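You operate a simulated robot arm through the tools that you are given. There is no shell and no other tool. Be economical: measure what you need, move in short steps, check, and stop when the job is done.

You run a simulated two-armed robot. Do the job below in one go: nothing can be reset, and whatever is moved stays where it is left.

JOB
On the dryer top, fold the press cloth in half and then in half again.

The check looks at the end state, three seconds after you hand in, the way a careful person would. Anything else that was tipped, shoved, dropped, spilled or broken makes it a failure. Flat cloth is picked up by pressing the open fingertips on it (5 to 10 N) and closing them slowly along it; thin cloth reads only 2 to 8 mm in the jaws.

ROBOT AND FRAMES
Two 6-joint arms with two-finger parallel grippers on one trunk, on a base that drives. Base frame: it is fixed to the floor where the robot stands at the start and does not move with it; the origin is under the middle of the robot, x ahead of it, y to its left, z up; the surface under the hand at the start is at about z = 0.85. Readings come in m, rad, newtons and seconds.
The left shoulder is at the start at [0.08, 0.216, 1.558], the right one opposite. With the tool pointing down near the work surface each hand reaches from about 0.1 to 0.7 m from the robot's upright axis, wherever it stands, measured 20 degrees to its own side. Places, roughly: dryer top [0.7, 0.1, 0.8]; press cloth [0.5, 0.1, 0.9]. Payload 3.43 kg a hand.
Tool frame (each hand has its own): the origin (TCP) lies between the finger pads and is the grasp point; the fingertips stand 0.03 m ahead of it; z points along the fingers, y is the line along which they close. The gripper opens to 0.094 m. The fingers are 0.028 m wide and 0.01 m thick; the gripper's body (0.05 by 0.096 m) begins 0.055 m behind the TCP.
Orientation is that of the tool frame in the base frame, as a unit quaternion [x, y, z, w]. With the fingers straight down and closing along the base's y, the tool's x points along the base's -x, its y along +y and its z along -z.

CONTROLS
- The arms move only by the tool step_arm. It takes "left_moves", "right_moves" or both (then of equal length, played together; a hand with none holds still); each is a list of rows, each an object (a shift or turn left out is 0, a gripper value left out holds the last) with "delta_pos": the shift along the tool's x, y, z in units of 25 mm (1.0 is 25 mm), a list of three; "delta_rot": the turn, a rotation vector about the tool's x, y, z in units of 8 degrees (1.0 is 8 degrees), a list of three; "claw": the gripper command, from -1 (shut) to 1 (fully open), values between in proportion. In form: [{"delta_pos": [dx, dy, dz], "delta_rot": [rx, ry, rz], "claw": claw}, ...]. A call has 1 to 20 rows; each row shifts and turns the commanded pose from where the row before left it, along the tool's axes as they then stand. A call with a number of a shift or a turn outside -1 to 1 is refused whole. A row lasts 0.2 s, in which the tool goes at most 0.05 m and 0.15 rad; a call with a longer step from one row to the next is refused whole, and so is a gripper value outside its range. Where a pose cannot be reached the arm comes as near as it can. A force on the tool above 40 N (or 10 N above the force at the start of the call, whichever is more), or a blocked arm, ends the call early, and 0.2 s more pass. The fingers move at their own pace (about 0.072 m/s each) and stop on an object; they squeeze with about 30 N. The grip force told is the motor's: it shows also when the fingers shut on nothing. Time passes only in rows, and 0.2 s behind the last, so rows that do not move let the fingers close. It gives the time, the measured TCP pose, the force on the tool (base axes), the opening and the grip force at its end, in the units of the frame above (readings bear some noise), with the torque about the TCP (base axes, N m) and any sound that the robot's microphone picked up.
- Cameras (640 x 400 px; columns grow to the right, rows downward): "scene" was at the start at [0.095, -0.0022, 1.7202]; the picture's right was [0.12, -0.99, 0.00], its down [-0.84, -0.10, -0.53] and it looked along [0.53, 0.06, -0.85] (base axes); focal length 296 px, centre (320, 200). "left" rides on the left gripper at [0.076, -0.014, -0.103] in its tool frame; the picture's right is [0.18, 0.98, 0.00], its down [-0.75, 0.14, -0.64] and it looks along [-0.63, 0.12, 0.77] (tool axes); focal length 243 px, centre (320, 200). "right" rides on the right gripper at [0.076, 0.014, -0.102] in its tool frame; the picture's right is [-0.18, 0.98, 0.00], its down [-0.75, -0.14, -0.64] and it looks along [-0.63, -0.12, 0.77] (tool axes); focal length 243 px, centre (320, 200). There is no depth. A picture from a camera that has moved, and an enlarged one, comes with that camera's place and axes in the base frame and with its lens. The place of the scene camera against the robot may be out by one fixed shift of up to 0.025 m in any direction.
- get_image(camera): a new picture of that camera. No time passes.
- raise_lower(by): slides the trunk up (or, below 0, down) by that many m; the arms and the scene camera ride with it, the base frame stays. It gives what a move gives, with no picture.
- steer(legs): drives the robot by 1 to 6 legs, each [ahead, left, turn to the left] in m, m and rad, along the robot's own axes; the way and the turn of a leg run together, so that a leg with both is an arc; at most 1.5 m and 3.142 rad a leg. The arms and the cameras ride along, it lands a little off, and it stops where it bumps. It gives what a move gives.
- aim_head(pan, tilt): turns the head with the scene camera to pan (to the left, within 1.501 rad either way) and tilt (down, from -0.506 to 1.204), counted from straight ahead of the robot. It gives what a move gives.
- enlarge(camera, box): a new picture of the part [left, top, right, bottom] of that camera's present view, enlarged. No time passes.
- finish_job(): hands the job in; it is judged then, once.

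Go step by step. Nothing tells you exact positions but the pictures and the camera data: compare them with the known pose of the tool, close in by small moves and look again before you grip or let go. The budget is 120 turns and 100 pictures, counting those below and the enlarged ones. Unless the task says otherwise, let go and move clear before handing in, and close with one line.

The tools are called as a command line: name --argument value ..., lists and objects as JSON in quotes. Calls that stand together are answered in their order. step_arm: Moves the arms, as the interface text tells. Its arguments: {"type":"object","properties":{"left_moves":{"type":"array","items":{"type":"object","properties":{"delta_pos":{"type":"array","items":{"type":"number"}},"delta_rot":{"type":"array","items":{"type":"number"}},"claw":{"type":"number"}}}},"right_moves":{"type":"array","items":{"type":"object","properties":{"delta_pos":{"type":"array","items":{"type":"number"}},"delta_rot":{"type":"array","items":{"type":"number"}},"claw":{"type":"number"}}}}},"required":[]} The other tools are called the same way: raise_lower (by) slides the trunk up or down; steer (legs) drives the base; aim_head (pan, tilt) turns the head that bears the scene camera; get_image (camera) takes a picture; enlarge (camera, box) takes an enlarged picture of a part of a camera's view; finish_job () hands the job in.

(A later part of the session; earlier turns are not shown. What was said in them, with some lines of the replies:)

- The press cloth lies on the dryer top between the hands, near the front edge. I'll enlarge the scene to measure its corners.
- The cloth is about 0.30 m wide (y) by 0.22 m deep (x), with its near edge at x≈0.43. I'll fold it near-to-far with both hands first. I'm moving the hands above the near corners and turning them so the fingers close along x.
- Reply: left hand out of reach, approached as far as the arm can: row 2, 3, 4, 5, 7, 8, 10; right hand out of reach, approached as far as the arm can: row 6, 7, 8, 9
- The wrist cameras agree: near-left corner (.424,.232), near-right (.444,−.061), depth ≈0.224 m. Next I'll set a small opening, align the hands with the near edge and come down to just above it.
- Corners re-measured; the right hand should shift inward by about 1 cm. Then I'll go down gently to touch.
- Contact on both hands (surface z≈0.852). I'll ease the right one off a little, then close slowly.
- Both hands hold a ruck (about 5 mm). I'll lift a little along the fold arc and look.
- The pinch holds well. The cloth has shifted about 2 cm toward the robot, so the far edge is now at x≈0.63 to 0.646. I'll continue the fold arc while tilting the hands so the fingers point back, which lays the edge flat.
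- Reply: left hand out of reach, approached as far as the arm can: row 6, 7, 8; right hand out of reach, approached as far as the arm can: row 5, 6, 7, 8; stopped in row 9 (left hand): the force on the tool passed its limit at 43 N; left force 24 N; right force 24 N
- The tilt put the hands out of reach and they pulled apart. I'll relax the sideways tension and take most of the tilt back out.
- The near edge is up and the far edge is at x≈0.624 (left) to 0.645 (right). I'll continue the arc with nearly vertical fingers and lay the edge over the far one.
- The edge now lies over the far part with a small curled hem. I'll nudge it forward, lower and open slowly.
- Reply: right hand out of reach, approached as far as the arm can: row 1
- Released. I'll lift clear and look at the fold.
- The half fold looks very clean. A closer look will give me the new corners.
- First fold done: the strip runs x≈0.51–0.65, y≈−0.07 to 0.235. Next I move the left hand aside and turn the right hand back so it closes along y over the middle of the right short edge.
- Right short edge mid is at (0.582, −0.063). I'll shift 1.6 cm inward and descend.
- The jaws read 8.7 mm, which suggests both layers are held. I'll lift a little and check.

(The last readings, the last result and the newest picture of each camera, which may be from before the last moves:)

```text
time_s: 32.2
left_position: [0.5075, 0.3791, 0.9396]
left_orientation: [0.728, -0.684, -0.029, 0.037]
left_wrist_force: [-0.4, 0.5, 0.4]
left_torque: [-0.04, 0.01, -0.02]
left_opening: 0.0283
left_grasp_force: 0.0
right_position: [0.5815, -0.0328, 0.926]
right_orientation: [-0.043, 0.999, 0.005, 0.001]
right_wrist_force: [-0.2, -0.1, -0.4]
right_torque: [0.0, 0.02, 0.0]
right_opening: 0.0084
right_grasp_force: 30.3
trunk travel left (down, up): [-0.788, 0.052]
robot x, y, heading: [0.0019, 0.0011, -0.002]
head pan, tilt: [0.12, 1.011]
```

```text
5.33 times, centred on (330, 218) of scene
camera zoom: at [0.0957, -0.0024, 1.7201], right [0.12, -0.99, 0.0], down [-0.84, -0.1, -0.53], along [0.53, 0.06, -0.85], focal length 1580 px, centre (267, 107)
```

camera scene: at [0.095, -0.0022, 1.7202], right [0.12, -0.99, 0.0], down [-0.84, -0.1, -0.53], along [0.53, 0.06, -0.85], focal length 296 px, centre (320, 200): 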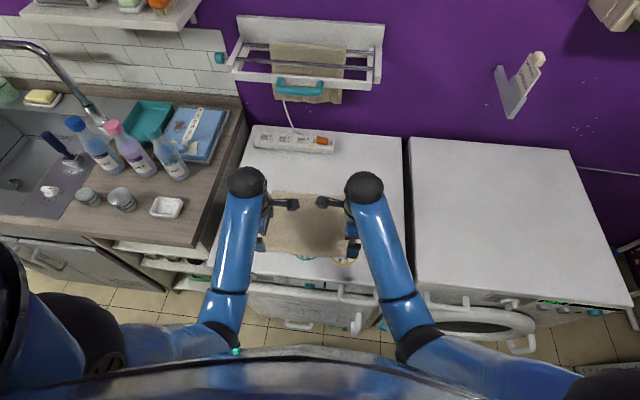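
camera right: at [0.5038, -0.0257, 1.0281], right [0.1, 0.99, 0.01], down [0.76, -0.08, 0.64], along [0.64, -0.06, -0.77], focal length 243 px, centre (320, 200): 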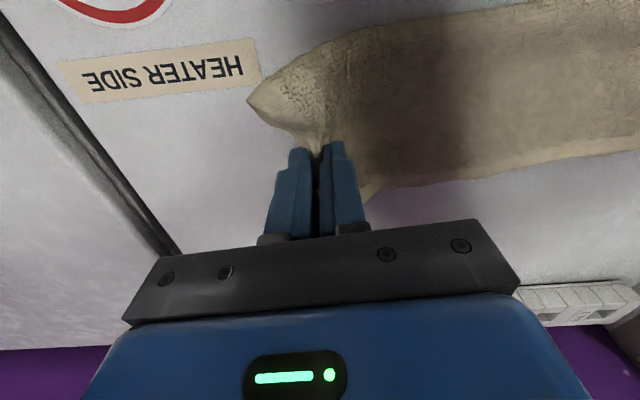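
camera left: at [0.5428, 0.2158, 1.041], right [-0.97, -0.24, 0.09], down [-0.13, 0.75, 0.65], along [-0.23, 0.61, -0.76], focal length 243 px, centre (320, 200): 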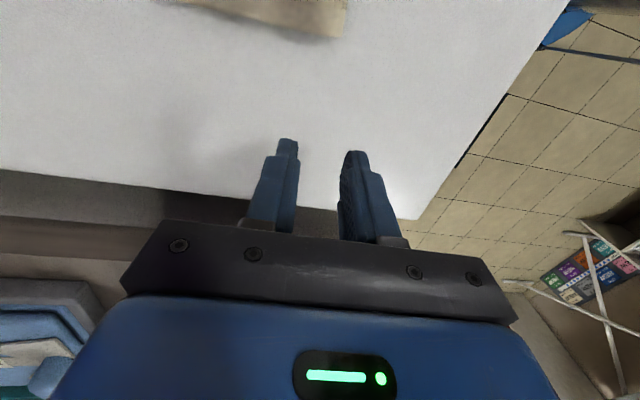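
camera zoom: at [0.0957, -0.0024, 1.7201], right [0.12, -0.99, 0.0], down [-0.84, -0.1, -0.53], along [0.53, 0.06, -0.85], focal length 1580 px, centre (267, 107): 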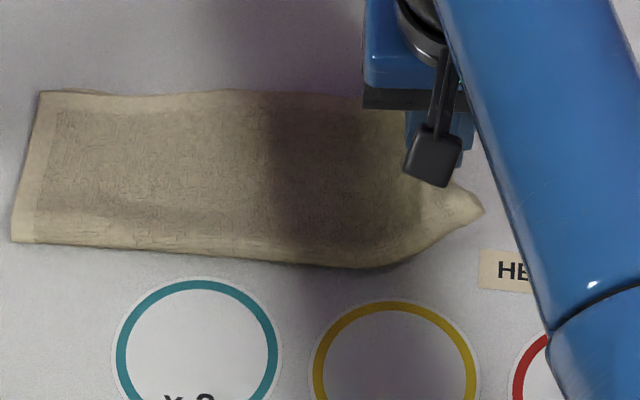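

Both layers are up together. I'll continue the arc toward the left edge, first half now, with the left hand kept out of the way.

step_arm --left_moves '[{"delta_pos": [-0.4, 0, -0.6]}, {"delta_pos": [-0.4, 0, -0.6]}, {"delta_pos": [-0.4, 0, -0.6]}, {}, {}, {}, {}, {}]' --right_moves '[{"delta_pos": [-0.04, 0.4, -0.84]}, {"delta_pos": [-0.04, 0.6, -0.72]}, {"delta_pos": [-0.04, 0.76, -0.56]}, {"delta_pos": [-0.04, 0.88, -0.4]}, {"delta_pos": [-0.04, 0.96, -0.16]}, {"delta_pos": [-0.04, 0.96, 0.04]}, {"delta_pos": [-0.04, 0.92, 0.24]}, {}]'

get_image --camera "right"

enlarge --camera "scene" --box '[240, 150, 400, 255]'

get_image --camera "left"

```text
time_s: 34.0
left_position: [0.5101, 0.4092, 0.9845]
left_orientation: [0.728, -0.685, -0.028, 0.035]
left_wrist_force: [0.4, -0.3, 0.2]
left_torque: [0.01, 0.0, -0.01]
left_opening: 0.0282
left_grasp_force: 0.0
right_position: [0.5769, 0.1046, 0.9886]
right_orientation: [-0.043, 0.999, 0.005, 0.002]
right_wrist_force: [-0.3, 0.1, -0.1]
right_torque: [0.05, 0.04, 0.03]
right_opening: 0.0085
right_grasp_force: 29.7
trunk travel left (down, up): [-0.788, 0.052]
robot x, y, heading: [0.0011, -0.0064, 0.0]
head pan, tilt: [0.12, 1.011]
```

```text
64 pictures are left
camera right: at [0.499, 0.1115, 1.0907], right [0.1, 0.99, 0.01], down [0.76, -0.08, 0.64], along [0.64, -0.06, -0.77], focal length 243 px, centre (320, 200)
```

right: 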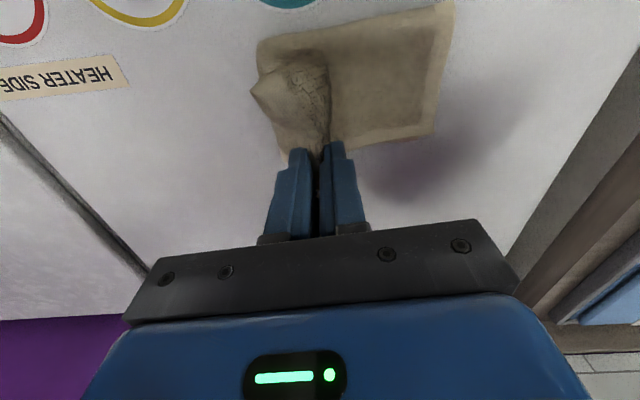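

```text
3.81 times, centred on (320, 202) of scene
camera zoom: at [0.0949, -0.0023, 1.7202], right [0.12, -0.99, 0.0], down [-0.84, -0.1, -0.53], along [0.53, 0.06, -0.85], focal length 1129 px, centre (320, 190)
```

zoom: 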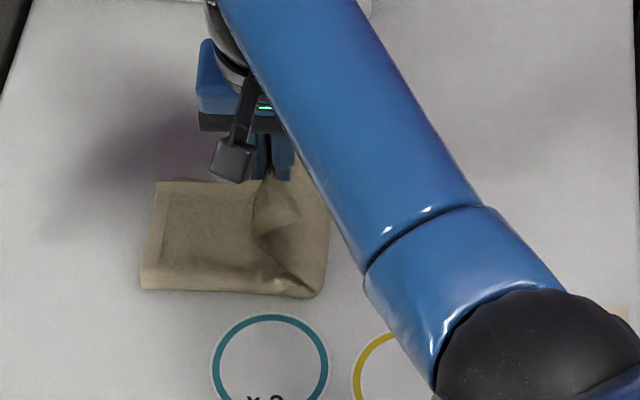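

```text
62 pictures are left
camera left: at [0.5385, 0.3348, 1.0856], right [-0.97, -0.24, 0.09], down [-0.13, 0.75, 0.65], along [-0.23, 0.61, -0.76], focal length 243 px, centre (320, 200)
```

left: 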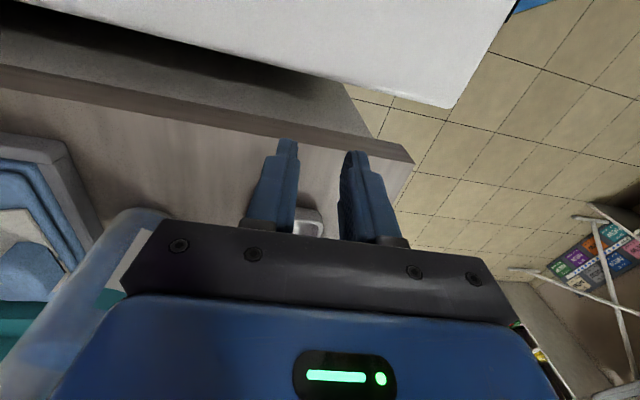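

On track: left edge at y≈0.215, fold line ≈0.065. Finishing the arc.

step_arm --right_moves '[{"delta_pos": [0, 0.88, 0.44]}, {"delta_pos": [0, 0.8, 0.64]}, {"delta_pos": [0, 0.68, 0.76]}, {"delta_pos": [0, 0.52, 0.84]}, {"delta_pos": [0, 0.32, 0.76]}, {}]'

get_image --camera "right"

enlarge --camera "scene" --box '[240, 150, 400, 255]'

```text
time_s: 35.4
left_position: [0.5093, 0.4096, 0.9843]
left_orientation: [0.728, -0.684, -0.027, 0.036]
left_wrist_force: [0.4, 0.4, 0.2]
left_torque: [-0.01, -0.02, 0.01]
left_opening: 0.028
left_grasp_force: 0.1
right_position: [0.5444, 0.1657, 0.9189]
right_orientation: [-0.043, 0.999, 0.004, 0.001]
right_wrist_force: [-0.1, 1.0, 0.7]
right_torque: [0.01, 0.01, -0.02]
right_opening: 0.0083
right_grasp_force: 30.0
right hand out of reach, approached as far as the arm can: row 3, 4, 5
trunk travel left (down, up): [-0.788, 0.052]
robot x, y, heading: [0.0005, 0.0016, -0.005]
head pan, tilt: [0.12, 1.011]
```

```text
61 pictures are left
camera right: at [0.4661, 0.1723, 1.0223], right [0.1, 0.99, 0.01], down [0.76, -0.08, 0.64], along [0.64, -0.06, -0.77], focal length 243 px, centre (320, 200)
```

right: 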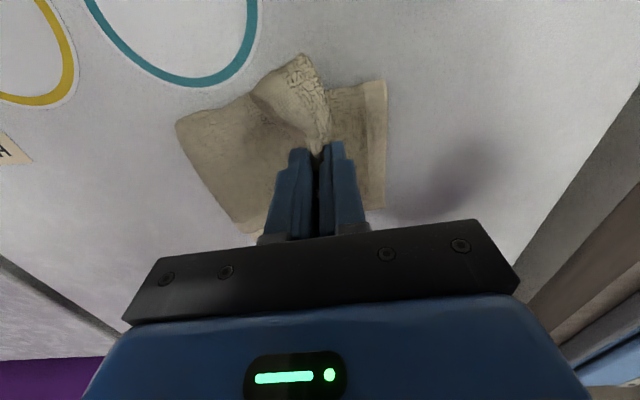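

```text
3.81 times, centred on (320, 202) of scene
camera zoom: at [0.0954, -0.0019, 1.7202], right [0.12, -0.99, 0.0], down [-0.84, -0.1, -0.53], along [0.53, 0.06, -0.85], focal length 1129 px, centre (320, 190)
```

zoom: 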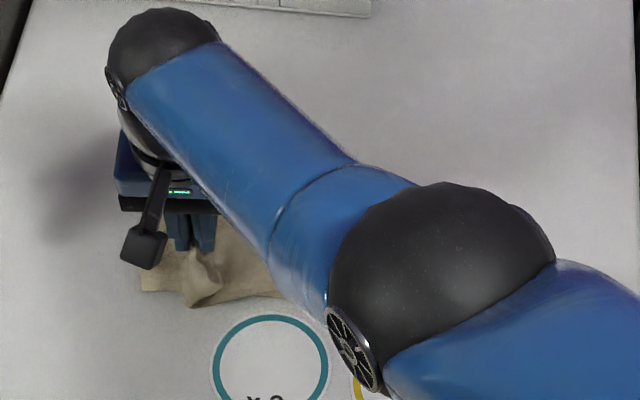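

The right arm runs out of reach to the left, so I'll back up along the arc and sidestep the base a little to the left.

step_arm --right_moves '[{"delta_pos": [-0.13, -0.37, -0.72]}, {"delta_pos": [-0.13, -0.37, -0.72]}, {"delta_pos": [-0.23, -1, -0.8]}, {"delta_pos": [-0.23, -1, -0.48]}, {"delta_pos": [-0.11, -0.61, -0.1]}, {"delta_pos": [-0.11, -0.61, -0.1]}, {"delta_pos": [0.06, -0.68, 0.06]}, {"delta_pos": [0.06, -0.68, 0.06]}, {}]'

get_image --camera "right"

```text
time_s: 37.4
left_position: [0.5105, 0.4107, 0.9848]
left_orientation: [0.727, -0.685, -0.028, 0.036]
left_wrist_force: [0.3, -0.1, 0.6]
left_torque: [0.0, 0.0, 0.02]
left_opening: 0.028
left_grasp_force: 0.0
right_position: [0.5758, 0.0335, 0.9887]
right_orientation: [-0.043, 0.999, 0.005, 0.001]
right_wrist_force: [-0.1, 0.6, 0.4]
right_torque: [-0.01, -0.01, 0.0]
right_opening: 0.0082
right_grasp_force: 30.5
trunk travel left (down, up): [-0.788, 0.052]
robot x, y, heading: [-0.0011, 0.0027, -0.0]
head pan, tilt: [0.12, 1.011]
```

```text
59 pictures are left
camera right: at [0.498, 0.0405, 1.0901], right [0.1, 0.99, 0.01], down [0.76, -0.08, 0.64], along [0.64, -0.06, -0.77], focal length 243 px, centre (320, 200)
```

right: 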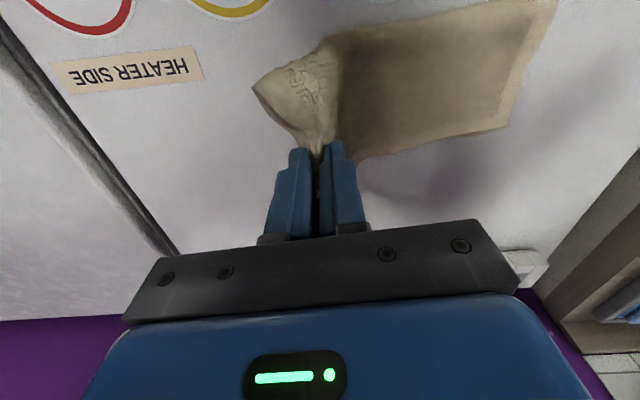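

step_arm --left_moves '[{"delta_pos": [0, 0.8, 0]}, {"delta_pos": [0, 0.8, 0]}, {"delta_pos": [0, 0.8, 0]}]'

steer --legs '[[0, 0.08, 0]]'

get_image --camera "right"

get_image --camera "scene"

```text
time_s: 38.2
left_position: [0.4495, 0.4068, 0.9843]
left_orientation: [0.728, -0.685, -0.027, 0.036]
left_wrist_force: [0.5, 0.5, -1.1]
left_torque: [-0.01, 0.01, 0.02]
left_opening: 0.0282
left_grasp_force: 0.1
left hand out of reach, approached as far as the arm can: row 3
right_position: [0.575, 0.0335, 0.9886]
right_orientation: [-0.043, 0.999, 0.005, 0.002]
right_wrist_force: [-0.3, 0.7, 0.0]
right_torque: [-0.01, -0.04, -0.01]
right_opening: 0.008
right_grasp_force: 29.9
trunk travel left (down, up): [-0.788, 0.052]
robot x, y, heading: [-0.004, 0.0023, -0.002]
head pan, tilt: [0.12, 1.011]
```

```text
time_s: 39.3
left_position: [0.4519, 0.4755, 0.9879]
left_orientation: [0.726, -0.686, -0.029, 0.031]
left_wrist_force: [0.2, 0.7, 0.4]
left_torque: [0.04, -0.01, -0.02]
left_opening: 0.0279
left_grasp_force: 0.0
right_position: [0.5765, 0.102, 0.9872]
right_orientation: [-0.041, 0.999, 0.009, 0.002]
right_wrist_force: [-0.1, -1.1, 0.8]
right_torque: [0.02, -0.02, -0.01]
right_opening: 0.0083
right_grasp_force: 30.1
trunk travel left (down, up): [-0.788, 0.052]
robot x, y, heading: [0.0001, 0.0791, -0.007]
head pan, tilt: [0.12, 1.011]
```

```text
58 pictures are left
camera right: at [0.4982, 0.108, 1.0903], right [0.1, 0.99, 0.02], down [0.76, -0.09, 0.64], along [0.64, -0.05, -0.77], focal length 243 px, centre (320, 200)
```

right: 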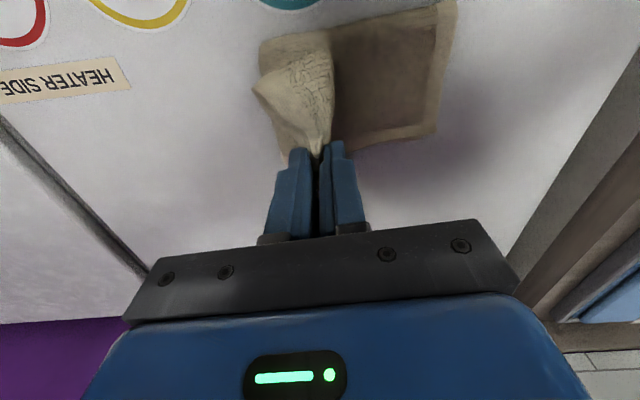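

```text
57 pictures are left
camera scene: at [0.095, 0.0618, 1.7203], right [0.12, -0.99, -0.01], down [-0.84, -0.1, -0.53], along [0.53, 0.07, -0.85], focal length 296 px, centre (320, 200)
```

scene: 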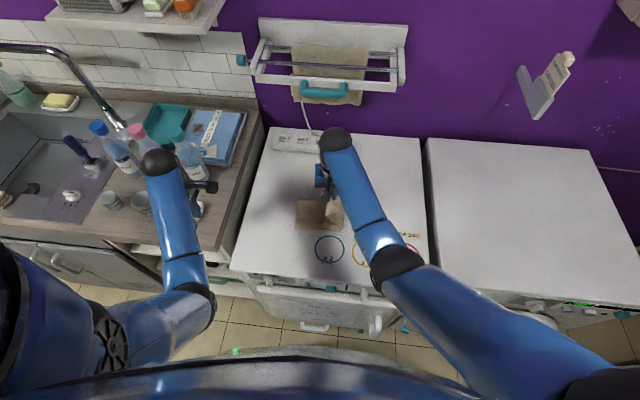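

Now I finish the arc from the better stance.

step_arm --right_moves '[{"delta_pos": [0, 0.88, 0.44]}, {"delta_pos": [0, 0.8, 0.64]}, {"delta_pos": [0, 0.68, 0.76]}, {"delta_pos": [0, 0.52, 0.84]}, {"delta_pos": [0, 0.32, 0.76]}, {}]'

get_image --camera "right"

enlarge --camera "scene" --box '[260, 150, 420, 255]'

```text
time_s: 40.7
left_position: [0.4533, 0.4825, 0.9854]
left_orientation: [0.726, -0.686, -0.028, 0.035]
left_wrist_force: [0.9, -0.4, 0.1]
left_torque: [0.04, 0.02, 0.01]
left_opening: 0.028
left_grasp_force: 0.0
right_position: [0.5698, 0.1893, 0.9025]
right_orientation: [-0.04, 0.999, 0.005, 0.003]
right_wrist_force: [-0.3, 0.4, 1.2]
right_torque: [0.0, -0.02, 0.03]
right_opening: 0.0082
right_grasp_force: 29.4
trunk travel left (down, up): [-0.788, 0.052]
robot x, y, heading: [0.0029, 0.076, -0.003]
head pan, tilt: [0.12, 1.011]
```

```text
56 pictures are left
camera right: at [0.4914, 0.1975, 1.0045], right [0.1, 0.99, 0.01], down [0.76, -0.09, 0.64], along [0.64, -0.06, -0.76], focal length 243 px, centre (320, 200)
```

right: 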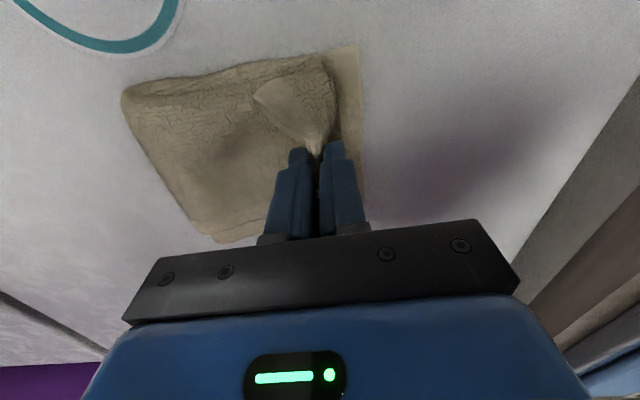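

```text
3.81 times, centred on (340, 202) of scene
camera zoom: at [0.0949, 0.0741, 1.7202], right [0.12, -0.99, 0.0], down [-0.84, -0.1, -0.53], along [0.53, 0.06, -0.85], focal length 1129 px, centre (244, 190)
```

zoom: 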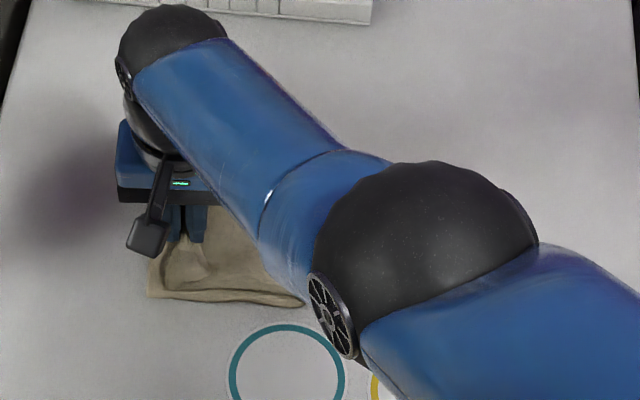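

Edge is over the left edge with its flap still curled in the grip. Lower and open slowly as before.

step_arm --right_moves '[{"delta_pos": [0, 0.1, 0.25]}, {"delta_pos": [0, 0, 0.2]}, {"claw": -0.85}, {"claw": -0.75}, {"claw": -0.65}, {"claw": -0.55}, {}, {}]'

get_image --camera "right"

```text
time_s: 42.5
left_position: [0.4516, 0.4833, 0.9846]
left_orientation: [0.726, -0.686, -0.027, 0.035]
left_wrist_force: [-0.4, 0.0, 0.1]
left_torque: [-0.01, -0.03, 0.01]
left_opening: 0.0283
left_grasp_force: 0.1
right_position: [0.5635, 0.1894, 0.8946]
right_orientation: [-0.041, 0.999, 0.004, 0.002]
right_wrist_force: [0.2, 1.2, 5.6]
right_torque: [-0.01, 0.0, 0.0]
right_opening: 0.0201
right_grasp_force: 0.0
right hand out of reach, approached as far as the arm can: row 1
trunk travel left (down, up): [-0.788, 0.052]
robot x, y, heading: [0.0004, 0.0791, -0.001]
head pan, tilt: [0.12, 1.011]
```

```text
54 pictures are left
camera right: at [0.4862, 0.1966, 0.9971], right [0.1, 0.99, 0.01], down [0.76, -0.08, 0.64], along [0.64, -0.06, -0.76], focal length 243 px, centre (320, 200)
```

right: 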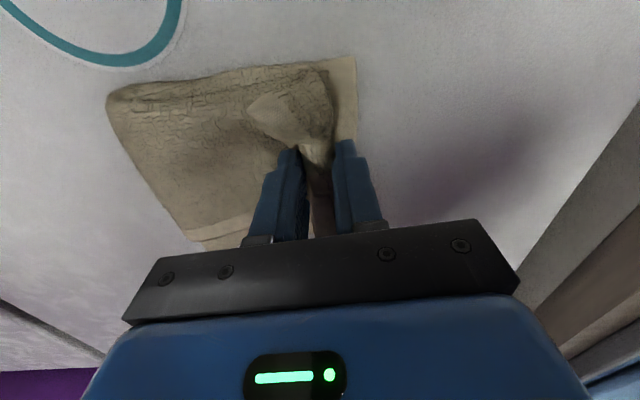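

step_arm --right_moves '[{"delta_pos": [0, 0, -0.2]}, {"delta_pos": [0, 0.1, -0.3]}, {"delta_pos": [0, 0.1, -0.5]}, {"delta_pos": [0, 0, -0.7]}, {"delta_pos": [0, 0, -0.8]}, {"delta_pos": [0, -0.6, -0.6]}, {"delta_pos": [0, -1, 0]}, {"delta_pos": [0, -1, 0]}, {"delta_pos": [0, -1, 0]}, {"delta_pos": [0, -1, 0]}, {"delta_pos": [0, -1, 0]}, {"delta_pos": [0, -1, 0]}, {"delta_pos": [0, -1, 0]}]'

get_image --camera "right"

enlarge --camera "scene" --box '[280, 180, 380, 245]'

```text
time_s: 45.3
left_position: [0.4524, 0.4824, 0.9851]
left_orientation: [0.726, -0.686, -0.028, 0.034]
left_wrist_force: [0.3, 0.6, 0.9]
left_torque: [-0.01, -0.01, -0.01]
left_opening: 0.0282
left_grasp_force: 0.0
right_position: [0.5825, 0.003, 0.969]
right_orientation: [-0.039, 0.999, 0.004, 0.002]
right_wrist_force: [-0.5, -0.2, 0.1]
right_torque: [0.02, 0.02, -0.01]
right_opening: 0.0214
right_grasp_force: 0.1
trunk travel left (down, up): [-0.788, 0.052]
robot x, y, heading: [-0.001, 0.0768, -0.006]
head pan, tilt: [0.12, 1.011]
```

```text
53 pictures are left
camera right: at [0.5047, 0.0111, 1.0714], right [0.1, 0.99, 0.01], down [0.76, -0.09, 0.64], along [0.64, -0.06, -0.77], focal length 243 px, centre (320, 200)
```

right: 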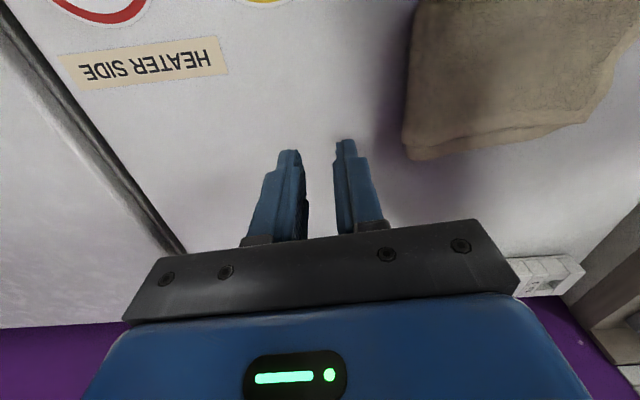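

```text
6.15 times, centred on (330, 212) of scene
camera zoom: at [0.0951, 0.0743, 1.7202], right [0.12, -0.99, 0.0], down [-0.84, -0.1, -0.53], along [0.53, 0.06, -0.85], focal length 1823 px, centre (258, 123)
```

zoom: 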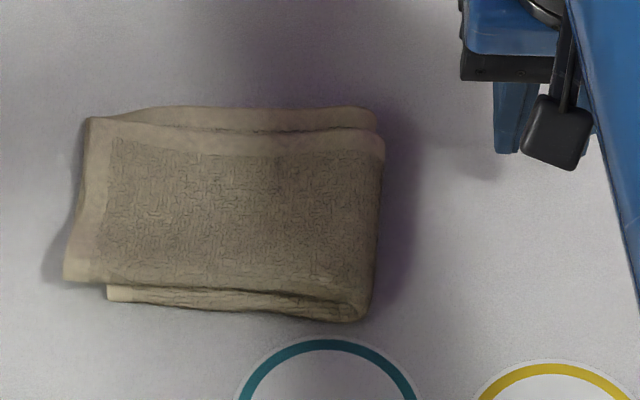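

The quarter fold opened out flat. One closer look from the side before deciding.

step_arm --right_moves '[{"delta_pos": [0, -1, -0.5]}, {"delta_pos": [0, -1, -0.5]}, {"delta_pos": [0, -1, 0]}, {"delta_pos": [0, -1, 0]}, {}, {}]' --left_moves '[{"delta_pos": [0, -0.8, 0]}, {"delta_pos": [0.5, -0.8, 0]}, {"delta_pos": [1, -0.8, 0]}, {"delta_pos": [1, 0, 0]}, {"delta_pos": [1, 0, 0]}, {}]'

get_image --camera "left"

enlarge --camera "scene" --box '[285, 190, 355, 235]'

get_image --camera "scene"

```text
time_s: 46.7
left_position: [0.5173, 0.3979, 0.981]
left_orientation: [0.726, -0.686, -0.027, 0.036]
left_wrist_force: [0.4, 0.5, 0.2]
left_torque: [0.01, 0.04, -0.01]
left_opening: 0.0284
left_grasp_force: 0.0
right_position: [0.5893, -0.0954, 0.9932]
right_orientation: [-0.041, 0.999, 0.004, 0.001]
right_wrist_force: [0.2, 0.4, -0.1]
right_torque: [-0.01, -0.03, 0.0]
right_opening: 0.0213
right_grasp_force: 0.1
trunk travel left (down, up): [-0.788, 0.052]
robot x, y, heading: [-0.0004, 0.0736, -0.002]
head pan, tilt: [0.12, 1.011]
```

```text
51 pictures are left
camera left: at [0.546, 0.3233, 1.0818], right [-0.97, -0.24, 0.09], down [-0.13, 0.75, 0.65], along [-0.22, 0.61, -0.76], focal length 243 px, centre (320, 200)
```

left: 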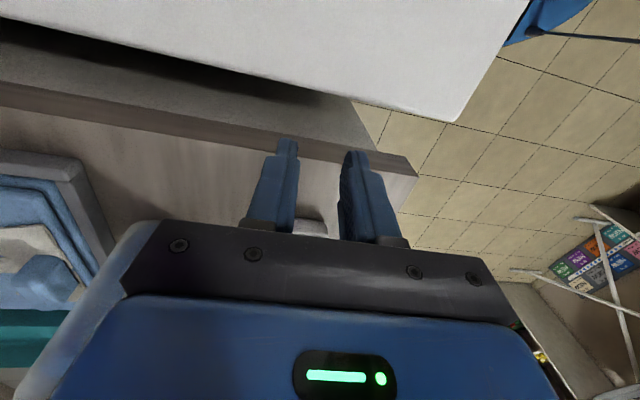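

```text
8.89 times, centred on (320, 212) of scene
camera zoom: at [0.0952, 0.0757, 1.7202], right [0.12, -0.99, 0.0], down [-0.84, -0.1, -0.53], along [0.53, 0.06, -0.85], focal length 2634 px, centre (320, 89)
```

zoom: 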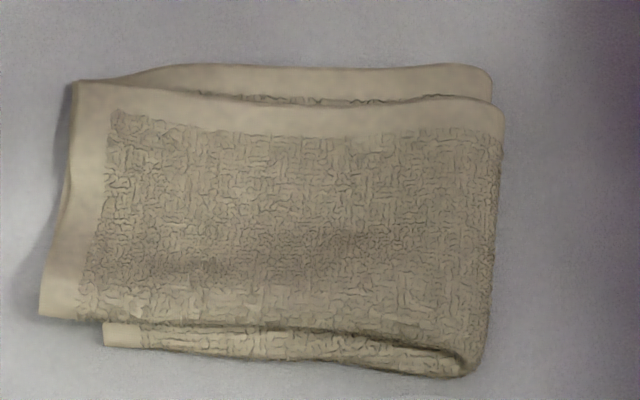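

```text
49 pictures are left
camera scene: at [0.0952, 0.0757, 1.7202], right [0.12, -0.99, 0.0], down [-0.84, -0.1, -0.53], along [0.53, 0.06, -0.85], focal length 296 px, centre (320, 200)
```

scene: 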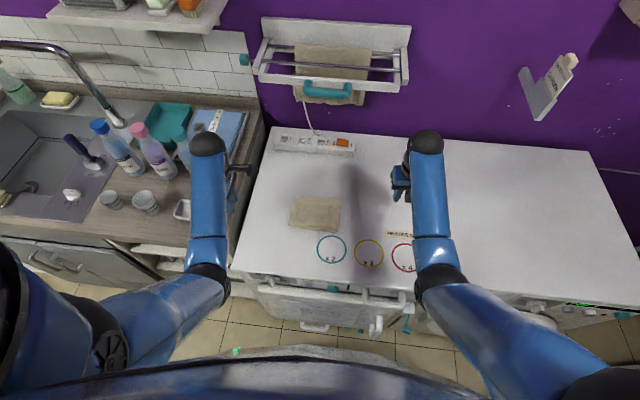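

The cloth lies on the dryer top in quarters, with all edges within about 2 cm of each other. Nothing else has moved and both hands are clear, so I'm handing in.

finish_job

```text
The job is handed in.
```

The press cloth is folded in half and in half again on the dryer top. The layers are up to about 2 cm out of line at the near-left corner, and nothing else was disturbed.
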